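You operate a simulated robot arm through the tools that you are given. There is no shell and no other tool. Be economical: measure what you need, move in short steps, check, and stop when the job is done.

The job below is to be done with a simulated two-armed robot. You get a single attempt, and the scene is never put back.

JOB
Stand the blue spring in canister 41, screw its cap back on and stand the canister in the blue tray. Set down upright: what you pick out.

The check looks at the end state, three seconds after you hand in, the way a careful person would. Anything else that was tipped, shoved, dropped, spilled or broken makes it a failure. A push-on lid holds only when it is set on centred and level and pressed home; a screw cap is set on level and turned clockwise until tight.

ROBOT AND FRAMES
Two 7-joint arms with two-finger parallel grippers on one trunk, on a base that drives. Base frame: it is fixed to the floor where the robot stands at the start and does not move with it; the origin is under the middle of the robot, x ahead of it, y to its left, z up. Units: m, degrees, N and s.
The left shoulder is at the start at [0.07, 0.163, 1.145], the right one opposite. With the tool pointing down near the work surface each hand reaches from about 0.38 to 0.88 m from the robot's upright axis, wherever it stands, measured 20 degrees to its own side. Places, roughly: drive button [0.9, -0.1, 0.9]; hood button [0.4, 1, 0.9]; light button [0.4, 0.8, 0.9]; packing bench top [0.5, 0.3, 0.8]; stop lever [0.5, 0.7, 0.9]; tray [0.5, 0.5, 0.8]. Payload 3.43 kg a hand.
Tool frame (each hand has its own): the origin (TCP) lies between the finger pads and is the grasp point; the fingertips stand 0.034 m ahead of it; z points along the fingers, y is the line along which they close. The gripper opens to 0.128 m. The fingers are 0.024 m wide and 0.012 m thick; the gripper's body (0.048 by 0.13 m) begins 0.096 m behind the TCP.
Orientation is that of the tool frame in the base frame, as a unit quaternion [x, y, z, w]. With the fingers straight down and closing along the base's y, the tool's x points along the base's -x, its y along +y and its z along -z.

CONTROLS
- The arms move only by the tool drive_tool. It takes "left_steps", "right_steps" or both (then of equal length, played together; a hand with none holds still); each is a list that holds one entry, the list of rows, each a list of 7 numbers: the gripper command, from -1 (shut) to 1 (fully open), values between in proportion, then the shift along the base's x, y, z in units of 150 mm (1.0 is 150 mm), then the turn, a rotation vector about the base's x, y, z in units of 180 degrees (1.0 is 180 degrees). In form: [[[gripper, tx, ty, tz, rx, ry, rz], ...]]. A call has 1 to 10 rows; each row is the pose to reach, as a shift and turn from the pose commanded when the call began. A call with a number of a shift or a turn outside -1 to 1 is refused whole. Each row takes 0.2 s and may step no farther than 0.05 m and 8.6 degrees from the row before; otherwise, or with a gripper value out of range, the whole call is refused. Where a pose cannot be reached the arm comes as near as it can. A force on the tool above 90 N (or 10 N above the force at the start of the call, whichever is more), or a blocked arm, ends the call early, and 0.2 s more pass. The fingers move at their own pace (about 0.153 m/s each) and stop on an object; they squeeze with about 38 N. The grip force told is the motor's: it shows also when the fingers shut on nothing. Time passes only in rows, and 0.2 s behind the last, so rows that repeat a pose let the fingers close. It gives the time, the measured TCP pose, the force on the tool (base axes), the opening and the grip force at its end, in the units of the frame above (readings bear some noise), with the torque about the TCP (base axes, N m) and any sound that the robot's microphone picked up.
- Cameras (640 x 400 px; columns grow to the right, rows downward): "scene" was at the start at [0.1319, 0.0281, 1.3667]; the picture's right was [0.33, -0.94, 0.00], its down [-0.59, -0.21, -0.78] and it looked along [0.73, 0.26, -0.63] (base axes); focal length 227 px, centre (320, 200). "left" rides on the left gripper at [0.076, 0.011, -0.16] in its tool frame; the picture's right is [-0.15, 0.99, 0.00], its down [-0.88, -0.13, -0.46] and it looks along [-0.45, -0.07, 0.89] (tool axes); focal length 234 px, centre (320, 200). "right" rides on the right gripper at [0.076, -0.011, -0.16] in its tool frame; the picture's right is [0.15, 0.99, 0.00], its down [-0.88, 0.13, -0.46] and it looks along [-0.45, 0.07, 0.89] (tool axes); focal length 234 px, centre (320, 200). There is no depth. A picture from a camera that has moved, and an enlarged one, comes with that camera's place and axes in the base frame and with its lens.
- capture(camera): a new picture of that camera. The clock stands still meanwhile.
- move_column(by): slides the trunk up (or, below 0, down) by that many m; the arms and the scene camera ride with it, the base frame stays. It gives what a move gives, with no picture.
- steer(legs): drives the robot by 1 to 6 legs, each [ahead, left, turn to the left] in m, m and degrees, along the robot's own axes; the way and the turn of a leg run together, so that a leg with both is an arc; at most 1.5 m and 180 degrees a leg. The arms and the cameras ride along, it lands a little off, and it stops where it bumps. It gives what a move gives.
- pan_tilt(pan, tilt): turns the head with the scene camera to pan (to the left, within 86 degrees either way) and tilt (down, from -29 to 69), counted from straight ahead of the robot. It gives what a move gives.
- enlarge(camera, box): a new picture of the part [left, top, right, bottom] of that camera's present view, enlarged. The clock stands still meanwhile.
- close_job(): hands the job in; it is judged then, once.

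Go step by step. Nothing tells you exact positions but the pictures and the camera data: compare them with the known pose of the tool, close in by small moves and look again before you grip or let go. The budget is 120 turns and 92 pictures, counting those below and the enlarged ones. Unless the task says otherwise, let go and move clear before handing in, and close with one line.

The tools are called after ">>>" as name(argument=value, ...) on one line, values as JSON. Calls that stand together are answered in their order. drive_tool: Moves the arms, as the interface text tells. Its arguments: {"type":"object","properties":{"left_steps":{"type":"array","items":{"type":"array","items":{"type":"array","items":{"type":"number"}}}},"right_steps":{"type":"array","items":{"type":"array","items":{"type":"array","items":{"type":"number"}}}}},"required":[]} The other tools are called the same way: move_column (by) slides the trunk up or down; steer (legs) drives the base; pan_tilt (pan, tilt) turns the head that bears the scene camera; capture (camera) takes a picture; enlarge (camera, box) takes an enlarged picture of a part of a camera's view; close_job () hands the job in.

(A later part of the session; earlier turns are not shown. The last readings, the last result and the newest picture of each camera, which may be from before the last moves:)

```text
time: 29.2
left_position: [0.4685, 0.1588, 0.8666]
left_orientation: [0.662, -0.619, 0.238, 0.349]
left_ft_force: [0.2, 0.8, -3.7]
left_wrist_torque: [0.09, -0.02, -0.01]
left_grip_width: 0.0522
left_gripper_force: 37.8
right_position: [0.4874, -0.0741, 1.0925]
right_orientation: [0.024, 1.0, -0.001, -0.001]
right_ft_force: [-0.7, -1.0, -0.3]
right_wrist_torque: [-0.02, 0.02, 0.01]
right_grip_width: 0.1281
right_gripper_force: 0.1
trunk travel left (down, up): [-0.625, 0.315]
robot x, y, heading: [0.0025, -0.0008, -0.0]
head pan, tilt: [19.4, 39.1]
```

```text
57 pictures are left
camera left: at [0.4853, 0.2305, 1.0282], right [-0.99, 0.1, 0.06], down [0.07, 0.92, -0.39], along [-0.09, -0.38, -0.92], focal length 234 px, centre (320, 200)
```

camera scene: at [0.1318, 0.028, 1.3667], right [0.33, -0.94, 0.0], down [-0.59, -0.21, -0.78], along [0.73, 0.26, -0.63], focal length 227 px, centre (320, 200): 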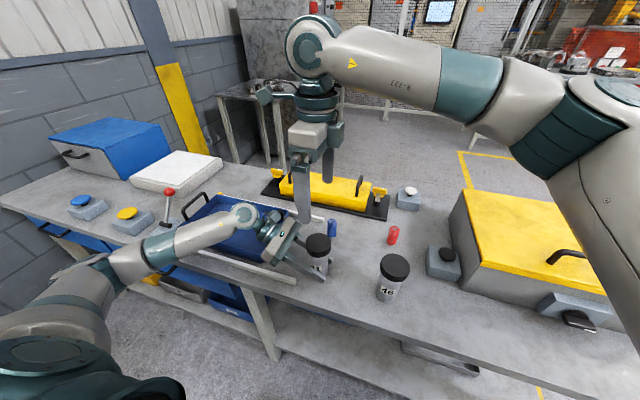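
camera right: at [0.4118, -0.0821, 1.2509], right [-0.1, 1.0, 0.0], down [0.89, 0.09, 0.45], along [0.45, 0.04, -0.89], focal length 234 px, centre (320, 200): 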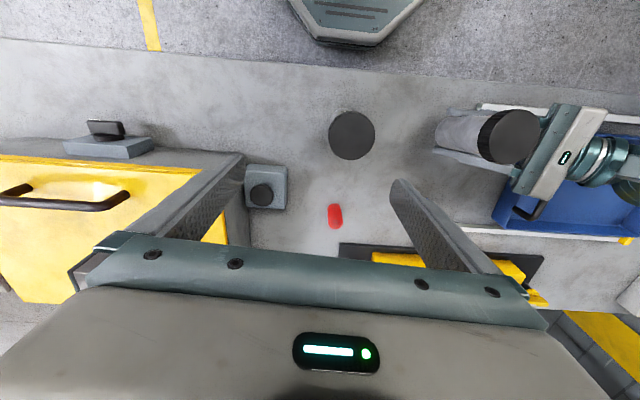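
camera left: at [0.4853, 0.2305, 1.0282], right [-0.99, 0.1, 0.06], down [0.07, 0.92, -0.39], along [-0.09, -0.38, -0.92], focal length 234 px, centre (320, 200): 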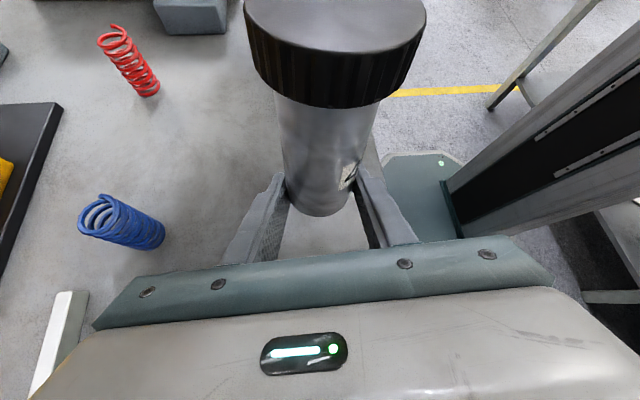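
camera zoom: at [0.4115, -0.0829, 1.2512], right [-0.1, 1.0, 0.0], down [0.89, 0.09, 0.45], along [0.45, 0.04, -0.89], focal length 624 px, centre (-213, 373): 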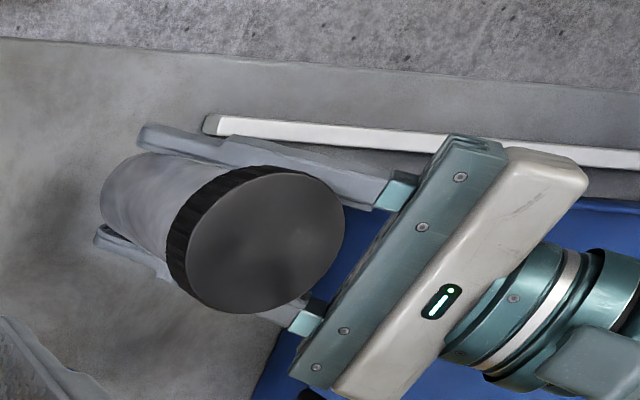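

The canister is now within about 3 degrees of plumb. I trim that and lower it toward the bench.

>>> drive_tool(left_steps=[[[-1, 0, 0, -0.05, -0.017, 0.005, 0], [-1, 0, 0, -0.1, -0.017, 0.005, 0], [-1, 0, 0, -0.14, -0.017, 0.005, 0], [-1, 0, 0, -0.17, -0.017, 0.005, 0]]])

>>> enlarge(camera="scene", box=[240, 185, 400, 305])

```text
time: 30.2
left_position: [0.4695, 0.1603, 0.8415]
left_orientation: [0.655, -0.61, 0.25, 0.369]
left_ft_force: [0.0, 0.4, -3.7]
left_wrist_torque: [0.04, 0.01, 0.02]
left_grip_width: 0.0523
left_gripper_force: 37.9
right_position: [0.4876, -0.0748, 1.0926]
right_orientation: [0.024, 1.0, -0.001, -0.001]
right_ft_force: [-0.1, 0.0, -0.1]
right_wrist_torque: [0.02, 0.01, 0.01]
right_grip_width: 0.1278
right_gripper_force: 0.0
trunk travel left (down, up): [-0.625, 0.315]
robot x, y, heading: [-0.0001, -0.0007, -0.3]
head pan, tilt: [19.4, 39.1]
```

```text
3.33 times, centred on (320, 245) of scene
camera zoom: at [0.1321, 0.0286, 1.3667], right [0.33, -0.94, 0.0], down [-0.6, -0.21, -0.78], along [0.73, 0.26, -0.63], focal length 757 px, centre (320, 50)
```

zoom: 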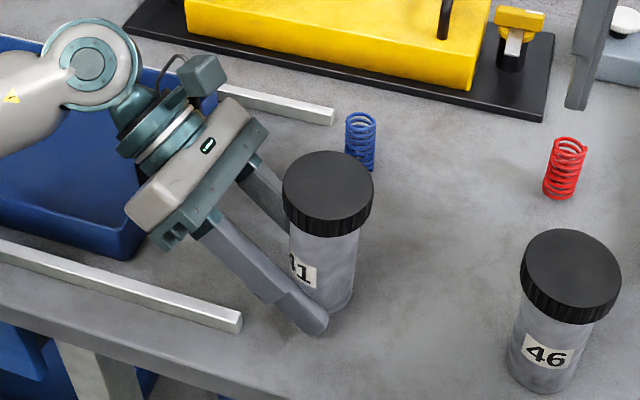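

Nearly plumb and a few millimetres above the bench. I lower on until it touches.

>>> drive_tool(left_steps=[[[-1, 0, 0, -0.01, 0, 0, 0], [-1, 0, 0, -0.02, 0, 0, 0], [-1, 0, 0, -0.03, 0, 0, 0], [-1, 0, 0, -0.04, 0, 0, 0]]])

```text
time: 31.2
left_position: [0.4696, 0.1591, 0.8357]
left_orientation: [0.654, -0.61, 0.25, 0.371]
left_ft_force: [-0.1, 0.1, -1.6]
left_wrist_torque: [0.01, -0.04, 0.0]
left_grip_width: 0.0519
left_gripper_force: 37.5
right_position: [0.4882, -0.0748, 1.092]
right_orientation: [0.024, 1.0, 0.0, -0.002]
right_ft_force: [-0.3, -0.2, 0.1]
right_wrist_torque: [0.06, 0.02, -0.02]
right_grip_width: 0.1279
right_gripper_force: 0.1
trunk travel left (down, up): [-0.625, 0.315]
robot x, y, heading: [-0.0007, -0.0014, 0.0]
head pan, tilt: [19.4, 39.1]
```

>>> drive_tool(left_steps=[[[-1, 0, 0, -0.007, 0, 0, 0], [-1, 0, 0, -0.014, 0, 0, 0]]])

>>> enlarge(camera="scene", box=[240, 185, 400, 305])

```text
time: 31.8
left_position: [0.4686, 0.1596, 0.8353]
left_orientation: [0.654, -0.61, 0.251, 0.371]
left_ft_force: [0.4, 4.7, 12.9]
left_wrist_torque: [-0.17, -0.47, 0.13]
left_grip_width: 0.0521
left_gripper_force: 38.2
right_position: [0.4871, -0.0745, 1.0931]
right_orientation: [0.024, 1.0, -0.001, 0.0]
right_ft_force: [0.7, -0.4, -0.4]
right_wrist_torque: [-0.01, -0.01, -0.01]
right_grip_width: 0.128
right_gripper_force: 0.1
trunk travel left (down, up): [-0.625, 0.315]
robot x, y, heading: [-0.0005, -0.0018, -0.0]
head pan, tilt: [19.4, 39.1]
```

```text
3.33 times, centred on (320, 245) of scene
camera zoom: at [0.1306, 0.0287, 1.3671], right [0.33, -0.94, 0.0], down [-0.59, -0.21, -0.78], along [0.73, 0.26, -0.63], focal length 757 px, centre (320, 50)
```

zoom: 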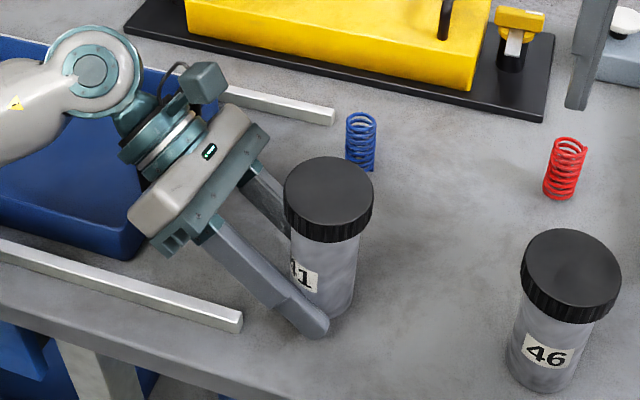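

It is on the bench. I release slowly so that it seats itself.

>>> drive_tool(left_steps=[[[-0.17, 0, 0, 0, 0, 0, 0], [-0.1, 0, 0, 0, 0, 0, 0], [0.0, 0, 0, 0, 0, 0, 0], [0.2, 0, 0, 0, 0, 0, 0], [0.3, 0, 0, 0, 0, 0, 0]]])

>>> enlarge(camera="scene", box=[240, 185, 400, 305])

>>> capture(camera="left")

```text
time: 33.0
left_position: [0.4637, 0.1587, 0.836]
left_orientation: [0.654, -0.61, 0.251, 0.37]
left_ft_force: [-26.1, 10.2, 32.0]
left_wrist_torque: [-0.28, -0.24, -0.18]
left_grip_width: 0.0647
left_gripper_force: 0.0
right_position: [0.4836, -0.0743, 1.0946]
right_orientation: [0.024, 1.0, 0.0, 0.002]
right_ft_force: [-0.1, 0.0, -0.7]
right_wrist_torque: [0.03, 0.0, -0.02]
right_grip_width: 0.1279
right_gripper_force: 0.1
trunk travel left (down, up): [-0.625, 0.315]
robot x, y, heading: [-0.0006, -0.0002, -0.0]
head pan, tilt: [19.4, 39.1]
```

```text
3.33 times, centred on (320, 245) of scene
camera zoom: at [0.1251, 0.0289, 1.3675], right [0.33, -0.94, 0.0], down [-0.59, -0.21, -0.78], along [0.73, 0.26, -0.63], focal length 757 px, centre (320, 50)
```

zoom: 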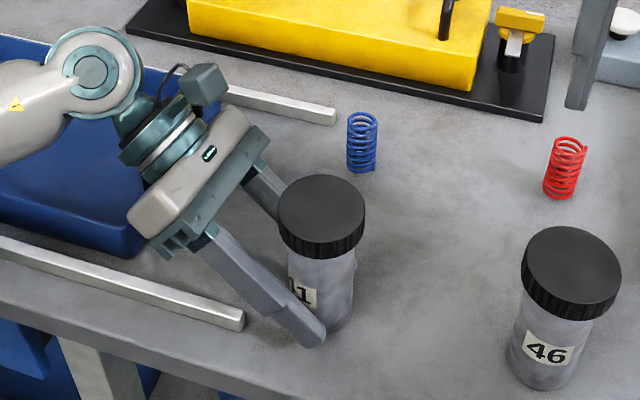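

```text
53 pictures are left
camera left: at [0.4819, 0.2388, 0.993], right [-0.99, 0.11, 0.06], down [0.07, 0.9, -0.44], along [-0.1, -0.43, -0.9], focal length 234 px, centre (320, 200)
```

left: 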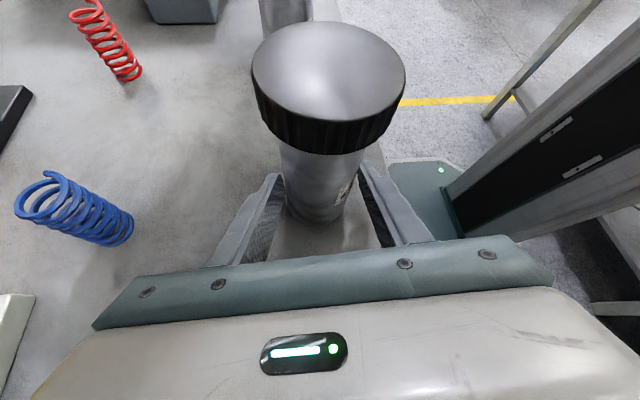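

The canister is seated upright, but the +x finger touches the bench because the hand is rolled. I raise it slightly, level it and open wider.

>>> drive_tool(left_steps=[[[0.05, 0.02, 0, 0.02, 0, 0, 0], [0.05, 0.02, 0, 0.03, -0.013, -0.018, 0], [0.15, 0.02, 0, 0.03, -0.026, -0.036, 0], [0.3, 0.02, 0, 0.03, -0.039, -0.053, 0], [0.3, 0.02, 0, 0.03, -0.039, -0.053, 0]]])

>>> enlarge(camera="scene", box=[240, 185, 400, 305])

>>> capture(camera="left")

>>> capture(camera="right")

```text
time: 34.2
left_position: [0.4721, 0.1591, 0.8371]
left_orientation: [-0.608, 0.622, -0.34, -0.358]
left_ft_force: [-0.3, -0.9, -0.5]
left_wrist_torque: [0.0, -0.01, 0.02]
left_grip_width: 0.0831
left_gripper_force: 0.0
right_position: [0.4883, -0.075, 1.0926]
right_orientation: [0.024, 1.0, 0.0, -0.001]
right_ft_force: [-0.6, 0.6, -0.2]
right_wrist_torque: [0.03, 0.0, 0.01]
right_grip_width: 0.1279
right_gripper_force: 0.1
trunk travel left (down, up): [-0.625, 0.315]
robot x, y, heading: [0.0004, 0.0016, 0.3]
head pan, tilt: [19.4, 39.1]
```

```text
3.33 times, centred on (320, 245) of scene
camera zoom: at [0.132, 0.0282, 1.3667], right [0.33, -0.94, 0.0], down [-0.59, -0.21, -0.78], along [0.73, 0.26, -0.63], focal length 757 px, centre (320, 50)
```

zoom: 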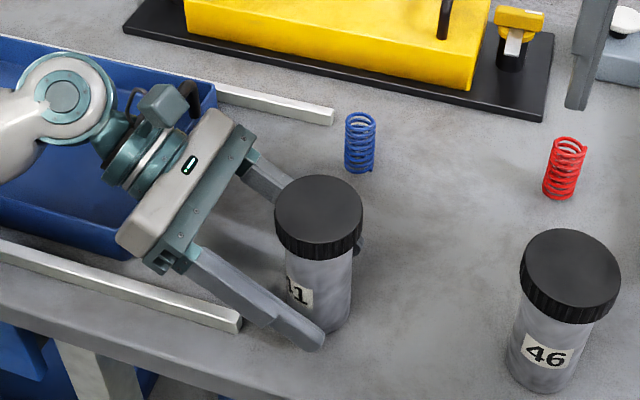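

```text
51 pictures are left
camera left: at [0.465, 0.2572, 0.9846], right [-0.99, 0.1, -0.11], down [0.15, 0.84, -0.52], along [0.04, -0.53, -0.84], focal length 234 px, centre (320, 200)
```

left: 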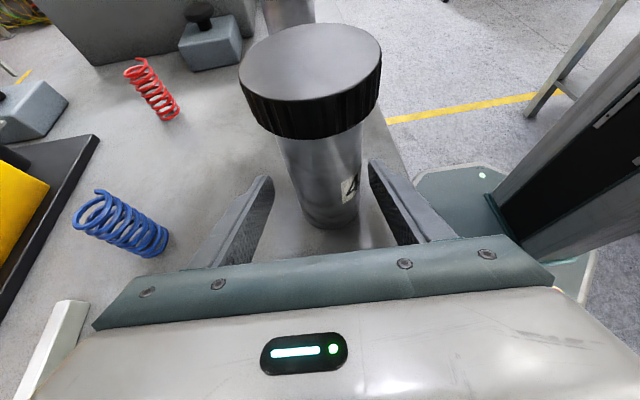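

```text
50 pictures are left
camera right: at [0.4115, -0.0835, 1.2512], right [-0.1, 1.0, 0.0], down [0.89, 0.09, 0.45], along [0.45, 0.04, -0.89], focal length 234 px, centre (320, 200)
```

right: 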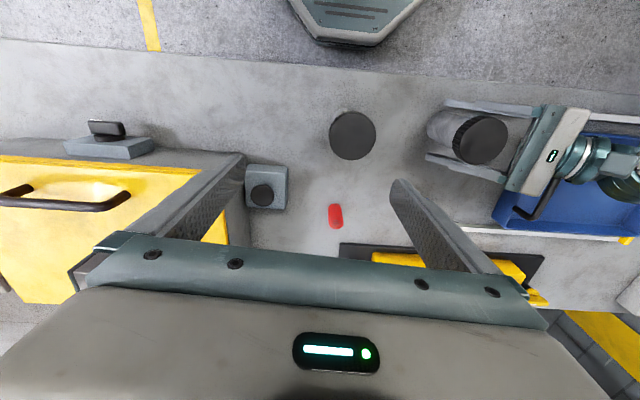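

Canister 41 is upright and free at about (0.466, 0.150). I regrip the body squarely with the left hand.

>>> drive_tool(left_steps=[[[0.3, -0.02, -0.03, -0.02, 0, 0, 0], [0.3, -0.035, -0.04, -0.03, 0, 0, 0], [0.1, -0.035, -0.04, -0.03, 0, 0, 0], [-0.1, -0.035, -0.04, -0.03, 0, 0, 0], [-1, -0.035, -0.04, -0.03, 0, 0, 0], [-1, -0.035, -0.04, -0.03, 0, 0, 0]]], right_steps=[[[1, -0.02, 0.2, 0, 0, 0, -0.04], [1, -0.04, 0.4, 0, 0, 0, -0.08], [1, -0.06, 0.6, 0, 0, 0, -0.12], [1, -0.08, 0.8, 0, 0, 0, -0.16], [1, -0.1, 1.0, 0, 0, 0, -0.2], [1, -0.13, 1.0, 0, 0, 0, -0.24]]])

>>> drive_tool(right_steps=[[[1, 0, 0.1, 0, 0, 0, -0.045], [1, 0, 0.2, 0, 0, 0, -0.09], [1, 0, 0.3, 0, 0, 0, -0.135], [1, 0, 0.4, 0, 0, 0, -0.18], [1, 0, 0.5, 0, 0, 0, -0.22], [1, 0, 0.5, -0.1, 0, 0, -0.244]]])

>>> capture(camera="right")

```text
time: 35.6
left_position: [0.4658, 0.1526, 0.8345]
left_orientation: [-0.609, 0.621, -0.34, -0.357]
left_ft_force: [-0.1, 0.8, -0.3]
left_wrist_torque: [0.0, -0.02, 0.02]
left_grip_width: 0.0489
left_gripper_force: 37.6
right_position: [0.4691, 0.0756, 1.0932]
right_orientation: [0.393, 0.92, 0.0, 0.0]
right_ft_force: [0.1, -0.3, 0.2]
right_wrist_torque: [0.02, 0.01, 0.0]
right_grip_width: 0.1282
right_gripper_force: 0.1
trunk travel left (down, up): [-0.625, 0.315]
robot x, y, heading: [-0.0011, -0.0021, 0.2]
head pan, tilt: [19.4, 39.1]
```

```text
time: 37.0
left_position: [0.4667, 0.1532, 0.8317]
left_orientation: [-0.608, 0.622, -0.339, -0.358]
left_ft_force: [0.0, -0.2, -0.4]
left_wrist_torque: [0.0, -0.04, 0.0]
left_grip_width: 0.0489
left_gripper_force: 37.7
right_position: [0.4692, 0.1519, 1.0776]
right_orientation: [0.708, 0.707, 0.0, -0.002]
right_ft_force: [-0.3, 0.5, 0.4]
right_wrist_torque: [0.01, -0.01, -0.01]
right_grip_width: 0.1282
right_gripper_force: 0.1
trunk travel left (down, up): [-0.625, 0.315]
robot x, y, heading: [0.0005, -0.0009, 0.3]
head pan, tilt: [19.4, 39.1]
```

```text
49 pictures are left
camera right: at [0.4571, 0.2246, 1.2365], right [0.99, 0.14, 0.0], down [0.13, -0.88, 0.45], along [0.06, -0.45, -0.89], focal length 234 px, centre (320, 200)
```

right: 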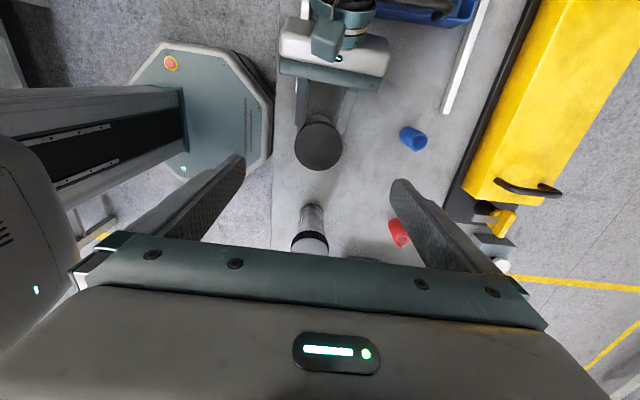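

Seen from directly above, the cap is at about (0.464, 0.151). I lower the right hand to straddle it and check.

>>> drive_tool(right_steps=[[[1, -0.02, -0.005, -0.3, 0, 0, 0], [1, -0.03, -0.005, -0.6, 0, 0, 0], [1, -0.03, -0.005, -0.877, 0, 0, 0], [1, -0.03, -0.005, -0.877, 0, 0, 0]]])

>>> capture(camera="right")

>>> capture(camera="left")

```text
time: 38.0
left_position: [0.4658, 0.1534, 0.8338]
left_orientation: [-0.607, 0.623, -0.339, -0.358]
left_ft_force: [-0.6, 0.7, 0.4]
left_wrist_torque: [0.0, -0.05, 0.0]
left_grip_width: 0.049
left_gripper_force: 38.1
right_position: [0.4637, 0.1485, 0.946]
right_orientation: [0.707, 0.707, 0.001, 0.0]
right_ft_force: [-0.8, -0.7, -0.7]
right_wrist_torque: [0.04, 0.01, 0.02]
right_grip_width: 0.128
right_gripper_force: 0.1
trunk travel left (down, up): [-0.625, 0.315]
robot x, y, heading: [-0.0012, 0.0006, -0.1]
head pan, tilt: [19.4, 39.1]
```

```text
48 pictures are left
camera right: at [0.4524, 0.223, 1.1045], right [0.99, 0.15, 0.0], down [0.13, -0.88, 0.45], along [0.07, -0.45, -0.89], focal length 234 px, centre (320, 200)
```

right: 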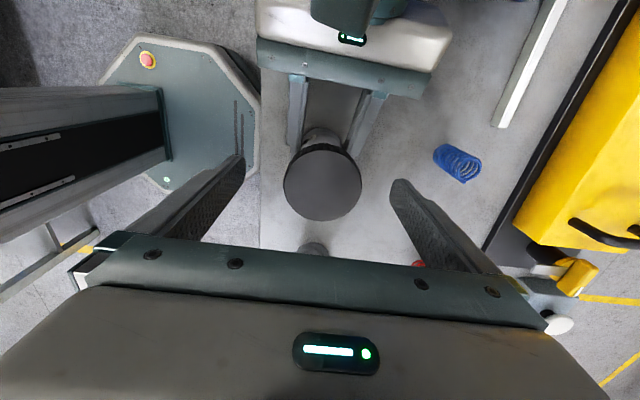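

```text
47 pictures are left
camera left: at [0.4596, 0.2514, 0.98], right [-0.99, 0.1, -0.11], down [0.15, 0.84, -0.52], along [0.04, -0.53, -0.84], focal length 234 px, centre (320, 200)
```

left: 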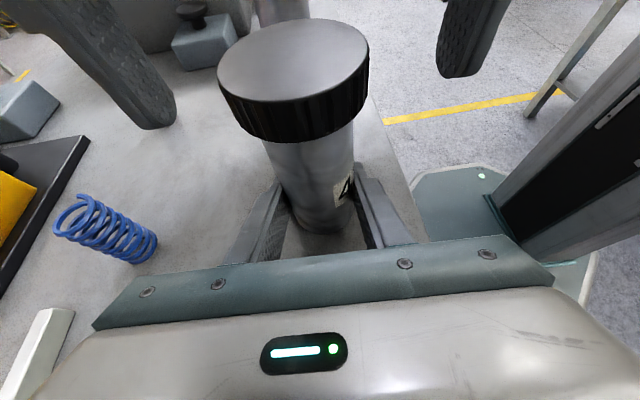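

The cap is centred within about 2 mm. I shift slightly, close the right hand and turn counter-clockwise again, staying inside the wrist's range.

>>> drive_tool(right_steps=[[[0.4, 0.008, 0.013, 0, 0, 0, 0], [0.1, 0.008, 0.013, 0, 0, 0, 0], [-0.02, 0.008, 0.013, 0, 0, 0, 0], [-1, 0.008, 0.013, 0, 0, 0, 0], [-1, 0.008, 0.013, 0, 0, 0, 0]]])

>>> drive_tool(right_steps=[[[-1, 0, 0, 0, 0, 0, 0.0444], [-1, 0, 0, 0.002, 0, 0, 0.0889], [-1, 0, 0, 0.003, 0, 0, 0.1333], [-1, 0, 0, 0.004, 0, 0, 0.1778], [-1, 0, 0, 0.005, 0, 0, 0.2222], [-1, 0, 0, 0.006, 0, 0, 0.2667], [-1, 0, 0, 0.007, 0, 0, 0.3111], [-1, 0, 0, 0.008, 0, 0, 0.3556], [-1, 0, 0, 0.009, 0, 0, 0.4], [-1, 0, 0, 0.01, 0, 0, 0.4444]]])

```text
time: 39.2
left_position: [0.4665, 0.1535, 0.8328]
left_orientation: [-0.608, 0.622, -0.339, -0.359]
left_ft_force: [-6.7, -1.8, 0.9]
left_wrist_torque: [0.14, -0.59, -0.04]
left_grip_width: 0.0489
left_gripper_force: 38.3
right_position: [0.466, 0.1519, 0.945]
right_orientation: [0.707, 0.707, 0.001, 0.0]
right_ft_force: [6.8, 1.9, -0.8]
right_wrist_torque: [-0.02, -0.25, 0.02]
right_grip_width: 0.062
right_gripper_force: 37.8
trunk travel left (down, up): [-0.625, 0.315]
robot x, y, heading: [-0.0006, 0.0021, 0.1]
head pan, tilt: [19.4, 39.1]
```

```text
time: 41.4
left_position: [0.4663, 0.154, 0.8338]
left_orientation: [-0.609, 0.621, -0.34, -0.357]
left_ft_force: [15.0, 13.2, 1.0]
left_wrist_torque: [-1.04, 1.05, 0.29]
left_grip_width: 0.0481
left_gripper_force: 37.7
right_position: [0.4644, 0.1524, 0.9462]
right_orientation: [0.086, 0.996, -0.002, -0.001]
right_ft_force: [-14.5, -13.9, -1.1]
right_wrist_torque: [-0.36, 0.47, -0.29]
right_grip_width: 0.0623
right_gripper_force: 37.8
trunk travel left (down, up): [-0.625, 0.315]
robot x, y, heading: [0.0018, 0.0013, -0.2]
head pan, tilt: [19.4, 39.1]
```

>>> drive_tool(right_steps=[[[-1, -0.005, -0.005, 0.001, 0, 0, 0.0444], [-1, -0.007, -0.008, 0.002, 0, 0, 0.0889], [-1, -0.007, -0.01, 0.003, 0, 0, 0.1333], [-1, -0.006, -0.012, 0.004, 0, 0, 0.1778], [-1, -0.005, -0.014, 0.005, 0, 0, 0.2222], [-1, -0.004, -0.016, 0.006, 0, 0, 0.2667], [-1, -0.003, -0.018, 0.007, 0, 0, 0.3111], [-1, -0.002, -0.018, 0.008, 0, 0, 0.3556], [-1, -0.002, -0.018, 0.009, 0, 0, 0.4], [-1, -0.002, -0.018, 0.01, 0, 0, 0.42]]])

>>> capture(camera="left")

>>> enlarge(camera="scene", box=[240, 185, 400, 305])

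```text
time: 43.6
left_position: [0.466, 0.1536, 0.8343]
left_orientation: [-0.607, 0.622, -0.341, -0.358]
left_ft_force: [6.3, 15.6, 9.7]
left_wrist_torque: [-0.78, 0.03, 0.05]
left_grip_width: 0.0478
left_gripper_force: 38.1
right_position: [0.4663, 0.15, 0.9487]
right_orientation: [-0.543, 0.84, -0.001, 0.0]
right_ft_force: [-2.5, -13.3, -0.9]
right_wrist_torque: [-0.46, 0.06, -0.13]
right_grip_width: 0.0622
right_gripper_force: 38.3
trunk travel left (down, up): [-0.625, 0.315]
robot x, y, heading: [0.0007, 0.0021, 0.3]
head pan, tilt: [19.4, 39.1]
```

```text
46 pictures are left
camera left: at [0.4592, 0.2514, 0.9804], right [-0.99, 0.11, -0.11], down [0.15, 0.84, -0.52], along [0.04, -0.53, -0.84], focal length 234 px, centre (320, 200)
```

left: 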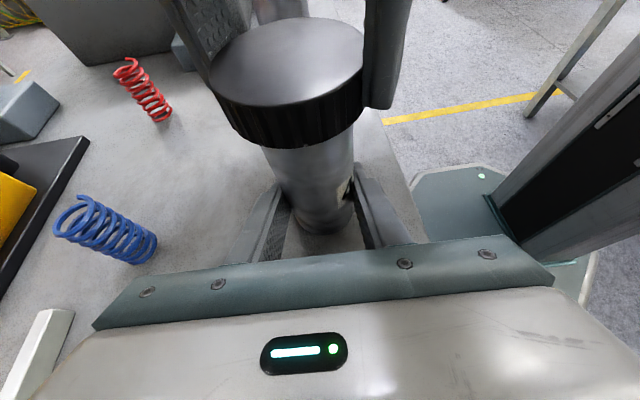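

```text
3.33 times, centred on (320, 245) of scene
camera zoom: at [0.1316, 0.0286, 1.3668], right [0.33, -0.94, 0.0], down [-0.59, -0.21, -0.78], along [0.73, 0.26, -0.63], focal length 757 px, centre (320, 50)
```

zoom: 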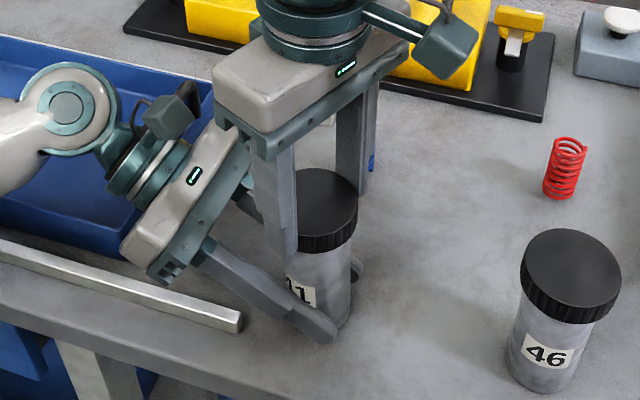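

The cap has now turned about 320 degrees in all. I test with a small lift whether it is free.

>>> drive_tool(right_steps=[[[-1, 0, -0.006, 0.01, 0, 0, 0], [-1, 0, -0.006, 0.02, 0, 0, 0], [-1, 0, -0.006, 0.02, 0, 0, 0]]])

```text
time: 44.4
left_position: [0.4649, 0.1522, 0.833]
left_orientation: [-0.607, 0.622, -0.34, -0.359]
left_ft_force: [-0.8, 5.9, 10.3]
left_wrist_torque: [-0.04, -0.39, -0.03]
left_grip_width: 0.0475
left_gripper_force: 38.3
right_position: [0.4656, 0.1494, 0.9537]
right_orientation: [-0.542, 0.841, -0.001, 0.0]
right_ft_force: [2.2, -3.6, -1.2]
right_wrist_torque: [-0.1, -0.01, 0.01]
right_grip_width: 0.0622
right_gripper_force: 37.6
trunk travel left (down, up): [-0.625, 0.315]
robot x, y, heading: [0.0032, 0.0025, 0.2]
head pan, tilt: [19.4, 39.1]
```

The hand rose with almost no force, so the cap seems free. I lift it on and look.

>>> drive_tool(right_steps=[[[-1, 0, 0, 0.05, 0, 0, 0], [-1, 0, 0, 0.12, 0, 0, 0], [-1, 0, 0, 0.25, 0, 0, 0], [-1, 0, 0, 0.4, 0, 0, 0]]])

>>> capture(camera="left")

>>> enlarge(camera="scene", box=[240, 185, 400, 305])

```text
time: 45.4
left_position: [0.4651, 0.1528, 0.8354]
left_orientation: [-0.608, 0.622, -0.34, -0.357]
left_ft_force: [-1.5, -1.0, 7.8]
left_wrist_torque: [0.16, -0.02, 0.03]
left_grip_width: 0.0477
left_gripper_force: 38.0
right_position: [0.4643, 0.1477, 1.0128]
right_orientation: [-0.541, 0.841, 0.0, 0.0]
right_ft_force: [-0.1, 0.5, -0.4]
right_wrist_torque: [-0.02, 0.03, -0.01]
right_grip_width: 0.0624
right_gripper_force: 37.9
trunk travel left (down, up): [-0.625, 0.315]
robot x, y, heading: [0.0008, 0.0004, 0.2]
head pan, tilt: [19.4, 39.1]
```

```text
44 pictures are left
camera left: at [0.4588, 0.2509, 0.9804], right [-0.99, 0.1, -0.11], down [0.15, 0.84, -0.52], along [0.04, -0.53, -0.84], focal length 234 px, centre (320, 200)
```

left: 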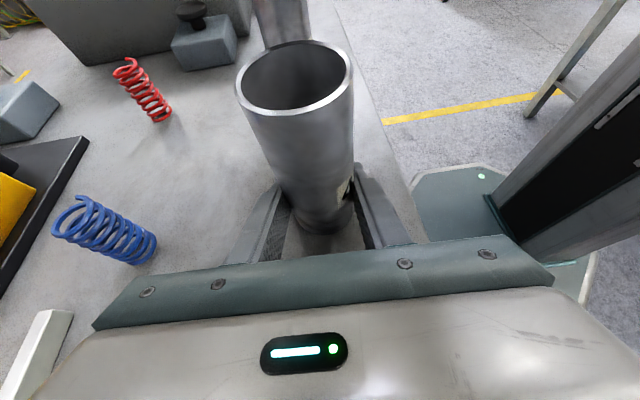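

```text
3.33 times, centred on (320, 245) of scene
camera zoom: at [0.1307, 0.028, 1.3667], right [0.33, -0.94, 0.0], down [-0.59, -0.21, -0.78], along [0.73, 0.26, -0.63], focal length 757 px, centre (320, 50)
```

zoom: 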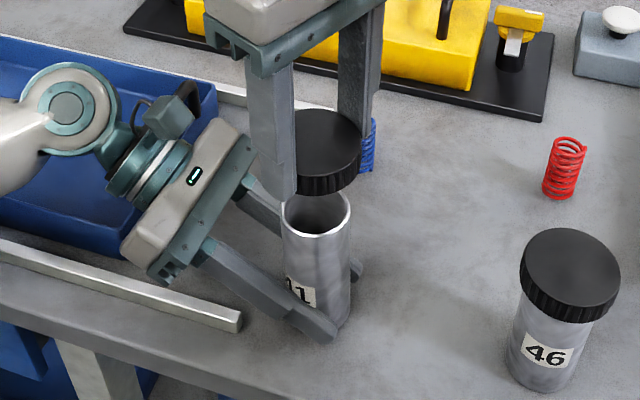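

The cap is off and the canister looks empty. I carry the cap to free bench at about (0.55, 0.06) and lower it toward the surface.

>>> drive_tool(right_steps=[[[-1, 0.1, -0.1, 0.15, 0, 0, 0], [-1, 0.3, -0.3, 0.15, 0, 0, 0], [-1, 0.5, -0.5, 0.1, 0, 0, 0], [-1, 0.58, -0.58, -0.1, 0, 0, 0], [-1, 0.58, -0.58, -0.35, 0, 0, 0], [-1, 0.58, -0.58, -0.6, 0, 0, 0], [-1, 0.58, -0.58, -0.8, 0, 0, 0], [-1, 0.58, -0.58, -1.0, 0, 0, 0]]])

>>> enlarge(camera="scene", box=[240, 165, 480, 315])

```text
time: 47.2
left_position: [0.4657, 0.1526, 0.835]
left_orientation: [-0.608, 0.622, -0.34, -0.358]
left_ft_force: [-2.6, -0.7, 5.3]
left_wrist_torque: [0.14, -0.02, -0.01]
left_grip_width: 0.048
left_gripper_force: 38.3
right_position: [0.5514, 0.0607, 0.861]
right_orientation: [-0.542, 0.84, -0.001, 0.001]
right_ft_force: [-0.2, -0.6, -0.6]
right_wrist_torque: [-0.02, -0.01, 0.0]
right_grip_width: 0.0622
right_gripper_force: 37.6
trunk travel left (down, up): [-0.625, 0.315]
robot x, y, heading: [-0.0002, -0.0011, -0.1]
head pan, tilt: [19.4, 39.1]
```

```text
2.67 times, centred on (360, 240) of scene
camera zoom: at [0.1313, 0.0283, 1.3668], right [0.33, -0.94, 0.0], down [-0.59, -0.21, -0.78], along [0.73, 0.26, -0.63], focal length 605 px, centre (213, 93)
```

zoom: 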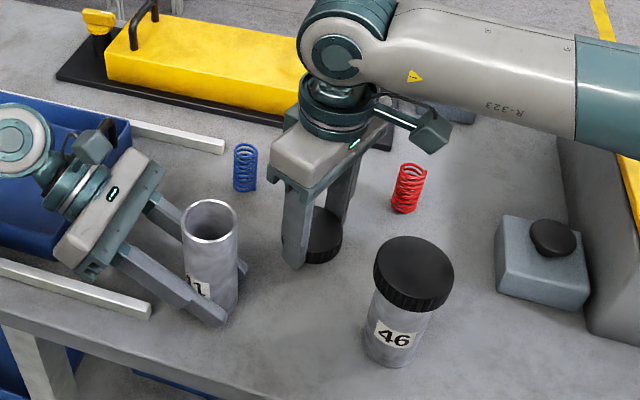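

Clear of everything. I lower in small steps until contact.

>>> drive_tool(right_steps=[[[-1, 0, 0, -0.03, 0, 0, 0], [-1, 0, 0, -0.06, 0, 0, 0], [-1, 0, 0, -0.09, 0, 0, 0], [-1, 0, 0, -0.11, 0, 0, 0], [-1, 0, 0, -0.13, 0, 0, 0], [-1, 0, 0, -0.15, 0, 0, 0], [-1, 0, 0, -0.165, 0, 0, 0]]])

```text
time: 48.8
left_position: [0.466, 0.1521, 0.8343]
left_orientation: [-0.608, 0.622, -0.34, -0.358]
left_ft_force: [-0.9, -0.2, 5.2]
left_wrist_torque: [0.13, -0.04, 0.03]
left_grip_width: 0.0479
left_gripper_force: 38.3
right_position: [0.5531, 0.0616, 0.8366]
right_orientation: [-0.542, 0.841, -0.001, -0.001]
right_ft_force: [-0.9, 0.5, -0.6]
right_wrist_torque: [0.0, 0.0, -0.02]
right_grip_width: 0.0622
right_gripper_force: 38.4
trunk travel left (down, up): [-0.625, 0.315]
robot x, y, heading: [0.0027, -0.0002, -0.0]
head pan, tilt: [19.4, 39.1]
```

>>> drive_tool(right_steps=[[[-1, 0, 0, -0.007, 0, 0, 0], [-1, 0, 0, -0.014, 0, 0, 0], [-1, 0, 0, -0.02, 0, 0, 0]]])

>>> enlarge(camera="scene", box=[300, 200, 420, 275])

```text
time: 49.6
left_position: [0.4658, 0.1532, 0.8338]
left_orientation: [-0.609, 0.621, -0.341, -0.357]
left_ft_force: [0.8, -0.7, 4.9]
left_wrist_torque: [0.11, -0.08, -0.01]
left_grip_width: 0.0476
left_gripper_force: 37.7
right_position: [0.5524, 0.0613, 0.8343]
right_orientation: [-0.541, 0.841, 0.0, 0.0]
right_ft_force: [-0.3, 0.0, 0.3]
right_wrist_torque: [0.04, 0.02, -0.01]
right_grip_width: 0.0619
right_gripper_force: 38.1
trunk travel left (down, up): [-0.625, 0.315]
robot x, y, heading: [0.0, -0.0022, 0.1]
head pan, tilt: [19.4, 39.1]
```

```text
5.33 times, centred on (360, 238) of scene
camera zoom: at [0.1313, 0.0283, 1.3668], right [0.33, -0.94, 0.0], down [-0.59, -0.21, -0.78], along [0.73, 0.26, -0.63], focal length 1211 px, centre (107, 0)
```

zoom: 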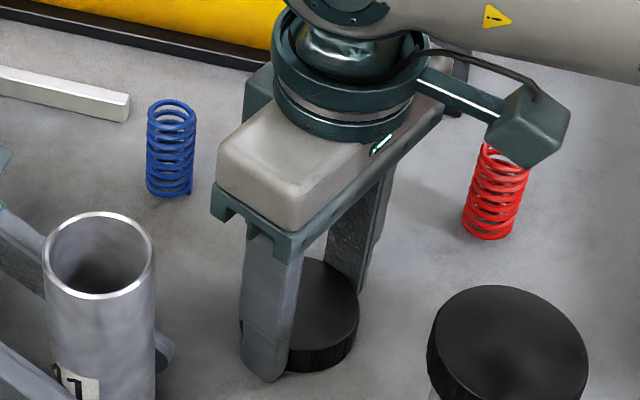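

The cap is at the surface or within a millimetre of it. I open slightly, then rise straight up.

>>> drive_tool(right_steps=[[[0.05, 0, 0, 0, 0, 0, 0], [0.2, 0, 0, 0, 0, 0, 0], [0.35, 0, 0, 0, 0, 0, 0], [0.35, 0, 0, 0.2, 0, 0, 0], [0.35, 0, 0, 0.5, 0, 0, 0], [0.35, 0, 0, 0.8, 0, 0, 0], [0.35, 0, 0, 1.0, 0, 0, 0]]])

>>> capture(camera="right")

>>> enlarge(camera="scene", box=[240, 165, 480, 315])

```text
time: 51.2
left_position: [0.4664, 0.1526, 0.8337]
left_orientation: [-0.608, 0.622, -0.34, -0.358]
left_ft_force: [-0.2, 1.3, 5.5]
left_wrist_torque: [0.21, -0.03, -0.04]
left_grip_width: 0.0475
left_gripper_force: 38.0
right_position: [0.5528, 0.0606, 0.9846]
right_orientation: [-0.542, 0.84, -0.002, -0.001]
right_ft_force: [-0.1, 0.0, -0.5]
right_wrist_torque: [0.02, 0.02, 0.0]
right_grip_width: 0.0865
right_gripper_force: 0.1
trunk travel left (down, up): [-0.625, 0.315]
robot x, y, heading: [0.0041, 0.001, -0.3]
head pan, tilt: [19.4, 39.1]
```

```text
40 pictures are left
camera right: at [0.5304, -0.0135, 1.1433], right [-0.96, 0.28, 0.0], down [0.24, 0.86, 0.45], along [0.13, 0.44, -0.89], focal length 234 px, centre (320, 200)
```

right: 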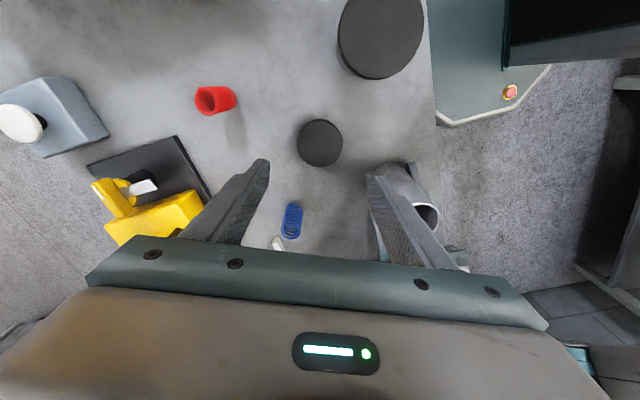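

```text
2.67 times, centred on (360, 240) of scene
camera zoom: at [0.1312, 0.0283, 1.3667], right [0.33, -0.94, 0.0], down [-0.59, -0.21, -0.78], along [0.73, 0.26, -0.63], focal length 605 px, centre (213, 93)
```

zoom: 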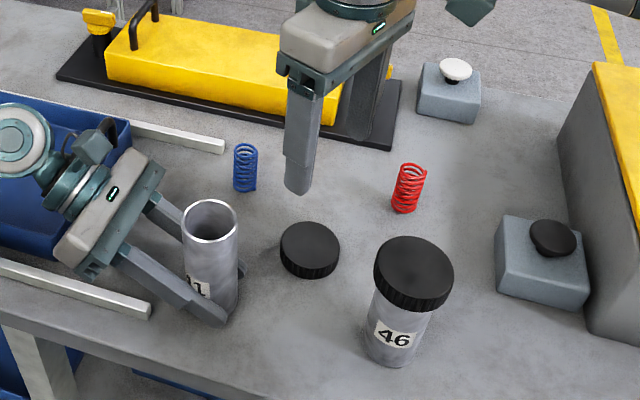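

The cap lies flat at about (0.552, 0.061), and the blue spring stands at about (0.627, 0.161) with its top near z 0.86. I move the right hand above the spring and check the alignment.

>>> drive_tool(right_steps=[[[0, 0.1, 0.15, 0, 0, 0, 0], [0, 0.25, 0.35, 0, 0, 0, 0], [0, 0.4, 0.55, 0, 0, 0, 0], [0, 0.495, 0.67, 0, 0, 0, 0], [0, 0.495, 0.67, -0.2, 0, 0, 0], [0, 0.495, 0.67, -0.33, 0, 0, 0], [0, 0.495, 0.67, -0.33, 0, 0, 0]]])

>>> capture(camera="right")

>>> enlarge(camera="scene", box=[280, 175, 400, 250])

```text
time: 52.8
left_position: [0.4661, 0.1534, 0.8338]
left_orientation: [-0.608, 0.622, -0.34, -0.358]
left_ft_force: [0.6, 1.1, 6.5]
left_wrist_torque: [0.17, -0.08, -0.01]
left_grip_width: 0.0479
left_gripper_force: 38.2
right_position: [0.6178, 0.1515, 0.9839]
right_orientation: [-0.543, 0.84, -0.001, -0.001]
right_ft_force: [0.0, 0.3, 0.3]
right_wrist_torque: [0.03, 0.0, 0.01]
right_grip_width: 0.0641
right_gripper_force: 0.1
right hand out of reach, approached as far as the arm can: row 4, 5, 6, 7
trunk travel left (down, up): [-0.625, 0.315]
robot x, y, heading: [0.0017, -0.0021, 0.0]
head pan, tilt: [19.4, 39.1]
```

```text
38 pictures are left
camera right: at [0.597, 0.0777, 1.1424], right [-0.96, 0.28, 0.0], down [0.25, 0.86, 0.45], along [0.13, 0.44, -0.89], focal length 234 px, centre (320, 200)
```

right: 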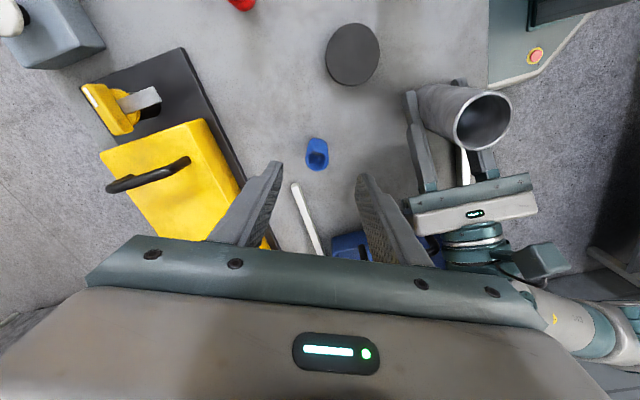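

```text
5.33 times, centred on (340, 212) of scene
camera zoom: at [0.1314, 0.0284, 1.3667], right [0.33, -0.94, 0.0], down [-0.59, -0.21, -0.78], along [0.73, 0.26, -0.63], focal length 1211 px, centre (213, 133)
```

zoom: 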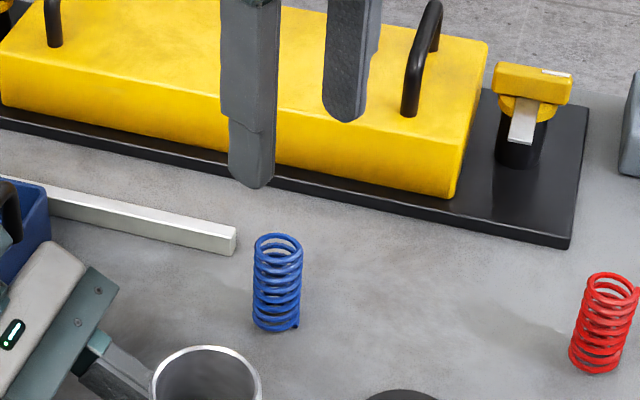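

The wrist limit blocks that yaw this far out, so I unwind the right wrist by 90 degrees while staying high.

>>> drive_tool(right_steps=[[[0, 0, 0, 0.3, 0, 0, -0.0444], [0, 0, 0, 0.33, 0, 0, -0.0889], [0, 0, 0, 0.33, 0, 0, -0.1333], [0, 0, 0, 0.33, 0, 0, -0.1778], [0, 0, 0, 0.33, 0, 0, -0.2222], [0, 0, 0, 0.33, 0, 0, -0.2667], [0, 0, 0, 0.33, 0, 0, -0.3111], [0, 0, 0, 0.33, 0, 0, -0.3556], [0, 0, 0, 0.33, 0, 0, -0.4], [0, 0, 0, 0.33, 0, 0, -0.4444]]])

>>> capture(camera="right")

```text
time: 55.0
left_position: [0.4663, 0.1529, 0.8323]
left_orientation: [-0.608, 0.622, -0.339, -0.358]
left_ft_force: [-2.3, 0.7, 3.9]
left_wrist_torque: [0.18, 0.02, 0.04]
left_grip_width: 0.048
left_gripper_force: 37.9
right_position: [0.6184, 0.152, 1.0344]
right_orientation: [0.127, 0.992, -0.002, -0.001]
right_ft_force: [-0.8, 0.5, -0.6]
right_wrist_torque: [0.0, -0.01, 0.0]
right_grip_width: 0.0642
right_gripper_force: 0.0
trunk travel left (down, up): [-0.625, 0.315]
robot x, y, heading: [-0.0042, 0.0009, -0.1]
head pan, tilt: [19.4, 39.1]
```

```text
36 pictures are left
camera right: at [0.5419, 0.1597, 1.1926], right [0.11, 0.99, 0.0], down [0.89, -0.09, 0.45], along [0.45, -0.05, -0.89], focal length 234 px, centre (320, 200)
```

right: 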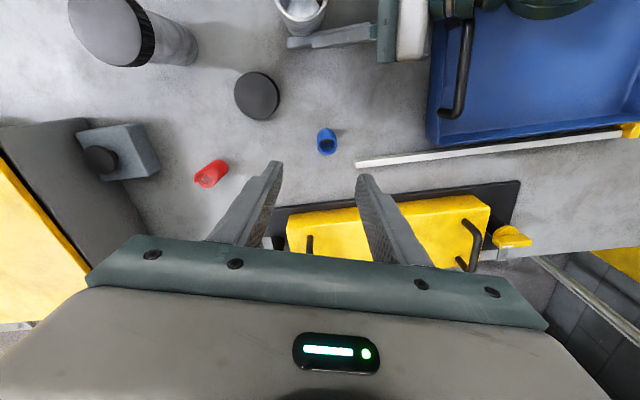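

The spring is at about (0.624, 0.159). I centre over it and descend to just above its top.

>>> drive_tool(right_steps=[[[0, 0.04, 0.047, -0.2, 0, 0, 0], [0, 0.04, 0.047, -0.45, 0, 0, 0], [0, 0.04, 0.047, -0.7, 0, 0, 0], [0, 0.04, 0.047, -0.8, 0, 0, 0], [0, 0.04, 0.047, -0.8, 0, 0, 0]]])

>>> capture(camera="right")

>>> enlarge(camera="scene", box=[280, 175, 400, 250])

```text
time: 56.2
left_position: [0.4664, 0.1525, 0.8338]
left_orientation: [-0.608, 0.621, -0.34, -0.358]
left_ft_force: [-0.9, 0.7, 4.4]
left_wrist_torque: [0.17, -0.06, 0.02]
left_grip_width: 0.0477
left_gripper_force: 37.8
right_position: [0.6231, 0.1602, 0.9147]
right_orientation: [0.126, 0.992, 0.0, -0.001]
right_ft_force: [-0.2, 0.8, 1.1]
right_wrist_torque: [0.0, -0.03, -0.02]
right_grip_width: 0.0642
right_gripper_force: 0.0
trunk travel left (down, up): [-0.625, 0.315]
robot x, y, heading: [-0.0018, 0.0002, 0.0]
head pan, tilt: [19.4, 39.1]
```

```text
35 pictures are left
camera right: at [0.5472, 0.1672, 1.0727], right [0.1, 0.99, 0.0], down [0.89, -0.09, 0.45], along [0.45, -0.05, -0.89], focal length 234 px, centre (320, 200)
```

right: 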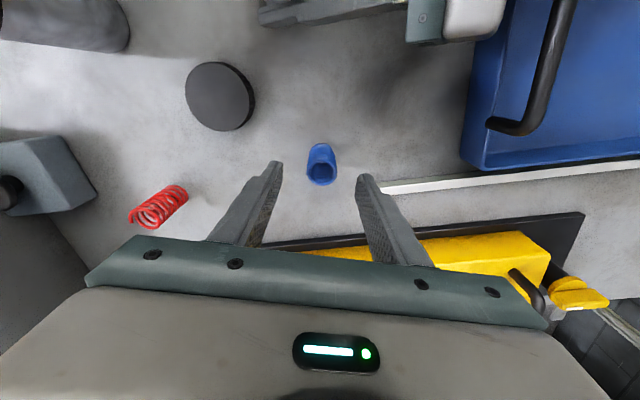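

```text
5.33 times, centred on (340, 212) of scene
camera zoom: at [0.1313, 0.0284, 1.3667], right [0.33, -0.94, 0.0], down [-0.59, -0.21, -0.78], along [0.73, 0.26, -0.63], focal length 1211 px, centre (213, 133)
```

zoom: 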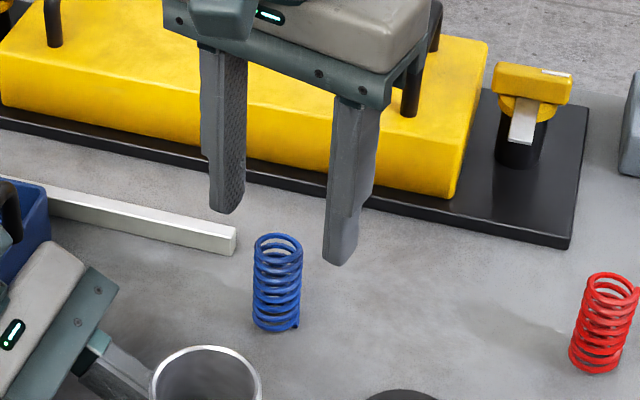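

Aligned within 1–2 mm. I lower so the tips overlap the top 16 mm of the spring, then close.

>>> drive_tool(right_steps=[[[0, -0.007, -0.007, -0.1, 0, 0, 0], [0, -0.007, -0.007, -0.21, 0, 0, 0], [-0.3, -0.007, -0.007, -0.21, 0, 0, 0], [-0.5, -0.007, -0.007, -0.21, 0, 0, 0], [-0.65, -0.007, -0.007, -0.21, 0, 0, 0], [-1, -0.007, -0.007, -0.21, 0, 0, 0], [-1, -0.007, -0.007, -0.21, 0, 0, 0]]])

>>> enlarge(camera="scene", box=[280, 175, 400, 250])

```text
time: 57.8
left_position: [0.4666, 0.1532, 0.8332]
left_orientation: [-0.608, 0.622, -0.34, -0.358]
left_ft_force: [-0.2, -0.6, 4.5]
left_wrist_torque: [0.17, -0.02, 0.01]
left_grip_width: 0.0479
left_gripper_force: 38.4
right_position: [0.624, 0.1601, 0.8823]
right_orientation: [0.125, 0.992, 0.001, -0.002]
right_ft_force: [0.1, -0.3, 0.0]
right_wrist_torque: [-0.01, -0.01, 0.03]
right_grip_width: 0.0276
right_gripper_force: 38.0
trunk travel left (down, up): [-0.625, 0.315]
robot x, y, heading: [0.0008, 0.0017, -0.2]
head pan, tilt: [19.4, 39.1]
```

```text
5.33 times, centred on (340, 212) of scene
camera zoom: at [0.1314, 0.0284, 1.3667], right [0.33, -0.94, 0.0], down [-0.59, -0.21, -0.78], along [0.73, 0.26, -0.63], focal length 1211 px, centre (213, 133)
```

zoom: 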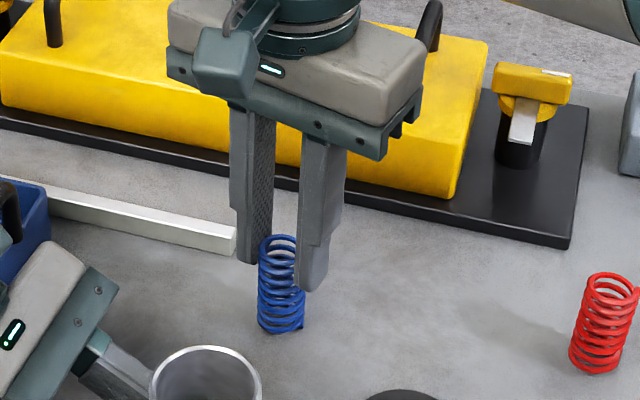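

The spring is held. I lift it and carry it toward the canister mouth.

>>> drive_tool(right_steps=[[[-1, 0, 0, 0.2, 0, 0, 0], [-1, 0, 0, 0.5, 0, 0, 0], [-1, 0, 0, 0.8, 0, 0, 0], [-1, -0.1, -0.02, 0.95, 0, 0, 0], [-1, -0.35, -0.04, 0.95, 0, 0, 0], [-1, -0.6, -0.06, 0.95, 0, 0, 0], [-1, -0.85, -0.06, 0.95, 0, 0, 0], [-1, -1, -0.06, 0.95, 0, 0, 0], [-1, -1, -0.06, 0.95, 0, 0, 0]]])

>>> capture(camera="right")

>>> capture(camera="left")

>>> enlarge(camera="scene", box=[240, 165, 400, 285])

```text
time: 59.8
left_position: [0.4652, 0.1535, 0.8342]
left_orientation: [-0.608, 0.622, -0.34, -0.359]
left_ft_force: [1.4, 0.4, 4.7]
left_wrist_torque: [0.13, -0.09, -0.02]
left_grip_width: 0.0475
left_gripper_force: 37.7
right_position: [0.4734, 0.1501, 1.0239]
right_orientation: [0.125, 0.992, 0.001, -0.001]
right_ft_force: [1.2, -0.5, 0.2]
right_wrist_torque: [0.01, 0.03, -0.01]
right_grip_width: 0.0275
right_gripper_force: 37.8
trunk travel left (down, up): [-0.625, 0.315]
robot x, y, heading: [0.0025, -0.0023, 0.1]
head pan, tilt: [19.4, 39.1]
```

```text
32 pictures are left
camera right: at [0.3967, 0.1562, 1.1835], right [0.1, 0.99, 0.0], down [0.89, -0.09, 0.45], along [0.45, -0.05, -0.89], focal length 234 px, centre (320, 200)
```

right: 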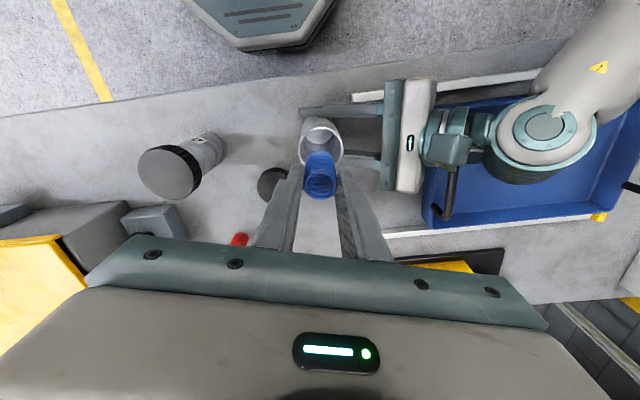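

```text
31 pictures are left
camera left: at [0.4594, 0.2513, 0.9803], right [-0.99, 0.1, -0.11], down [0.15, 0.84, -0.52], along [0.04, -0.53, -0.84], focal length 234 px, centre (320, 200)
```

left: 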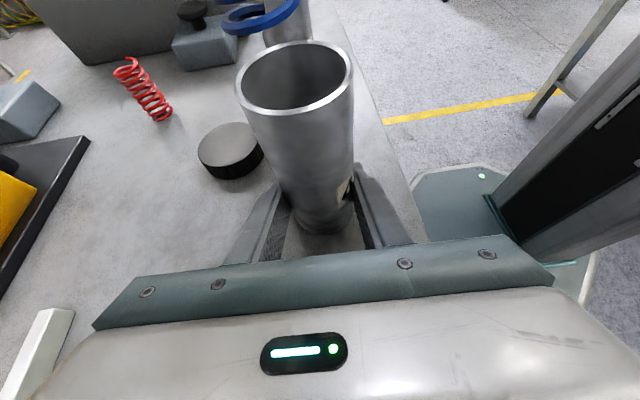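

```text
3.33 times, centred on (320, 225) of scene
camera zoom: at [0.1315, 0.0284, 1.3667], right [0.33, -0.94, 0.0], down [-0.59, -0.21, -0.78], along [0.73, 0.26, -0.63], focal length 757 px, centre (320, 117)
```

zoom: 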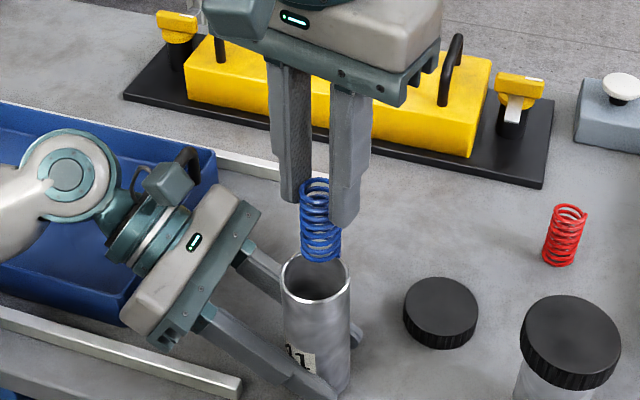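

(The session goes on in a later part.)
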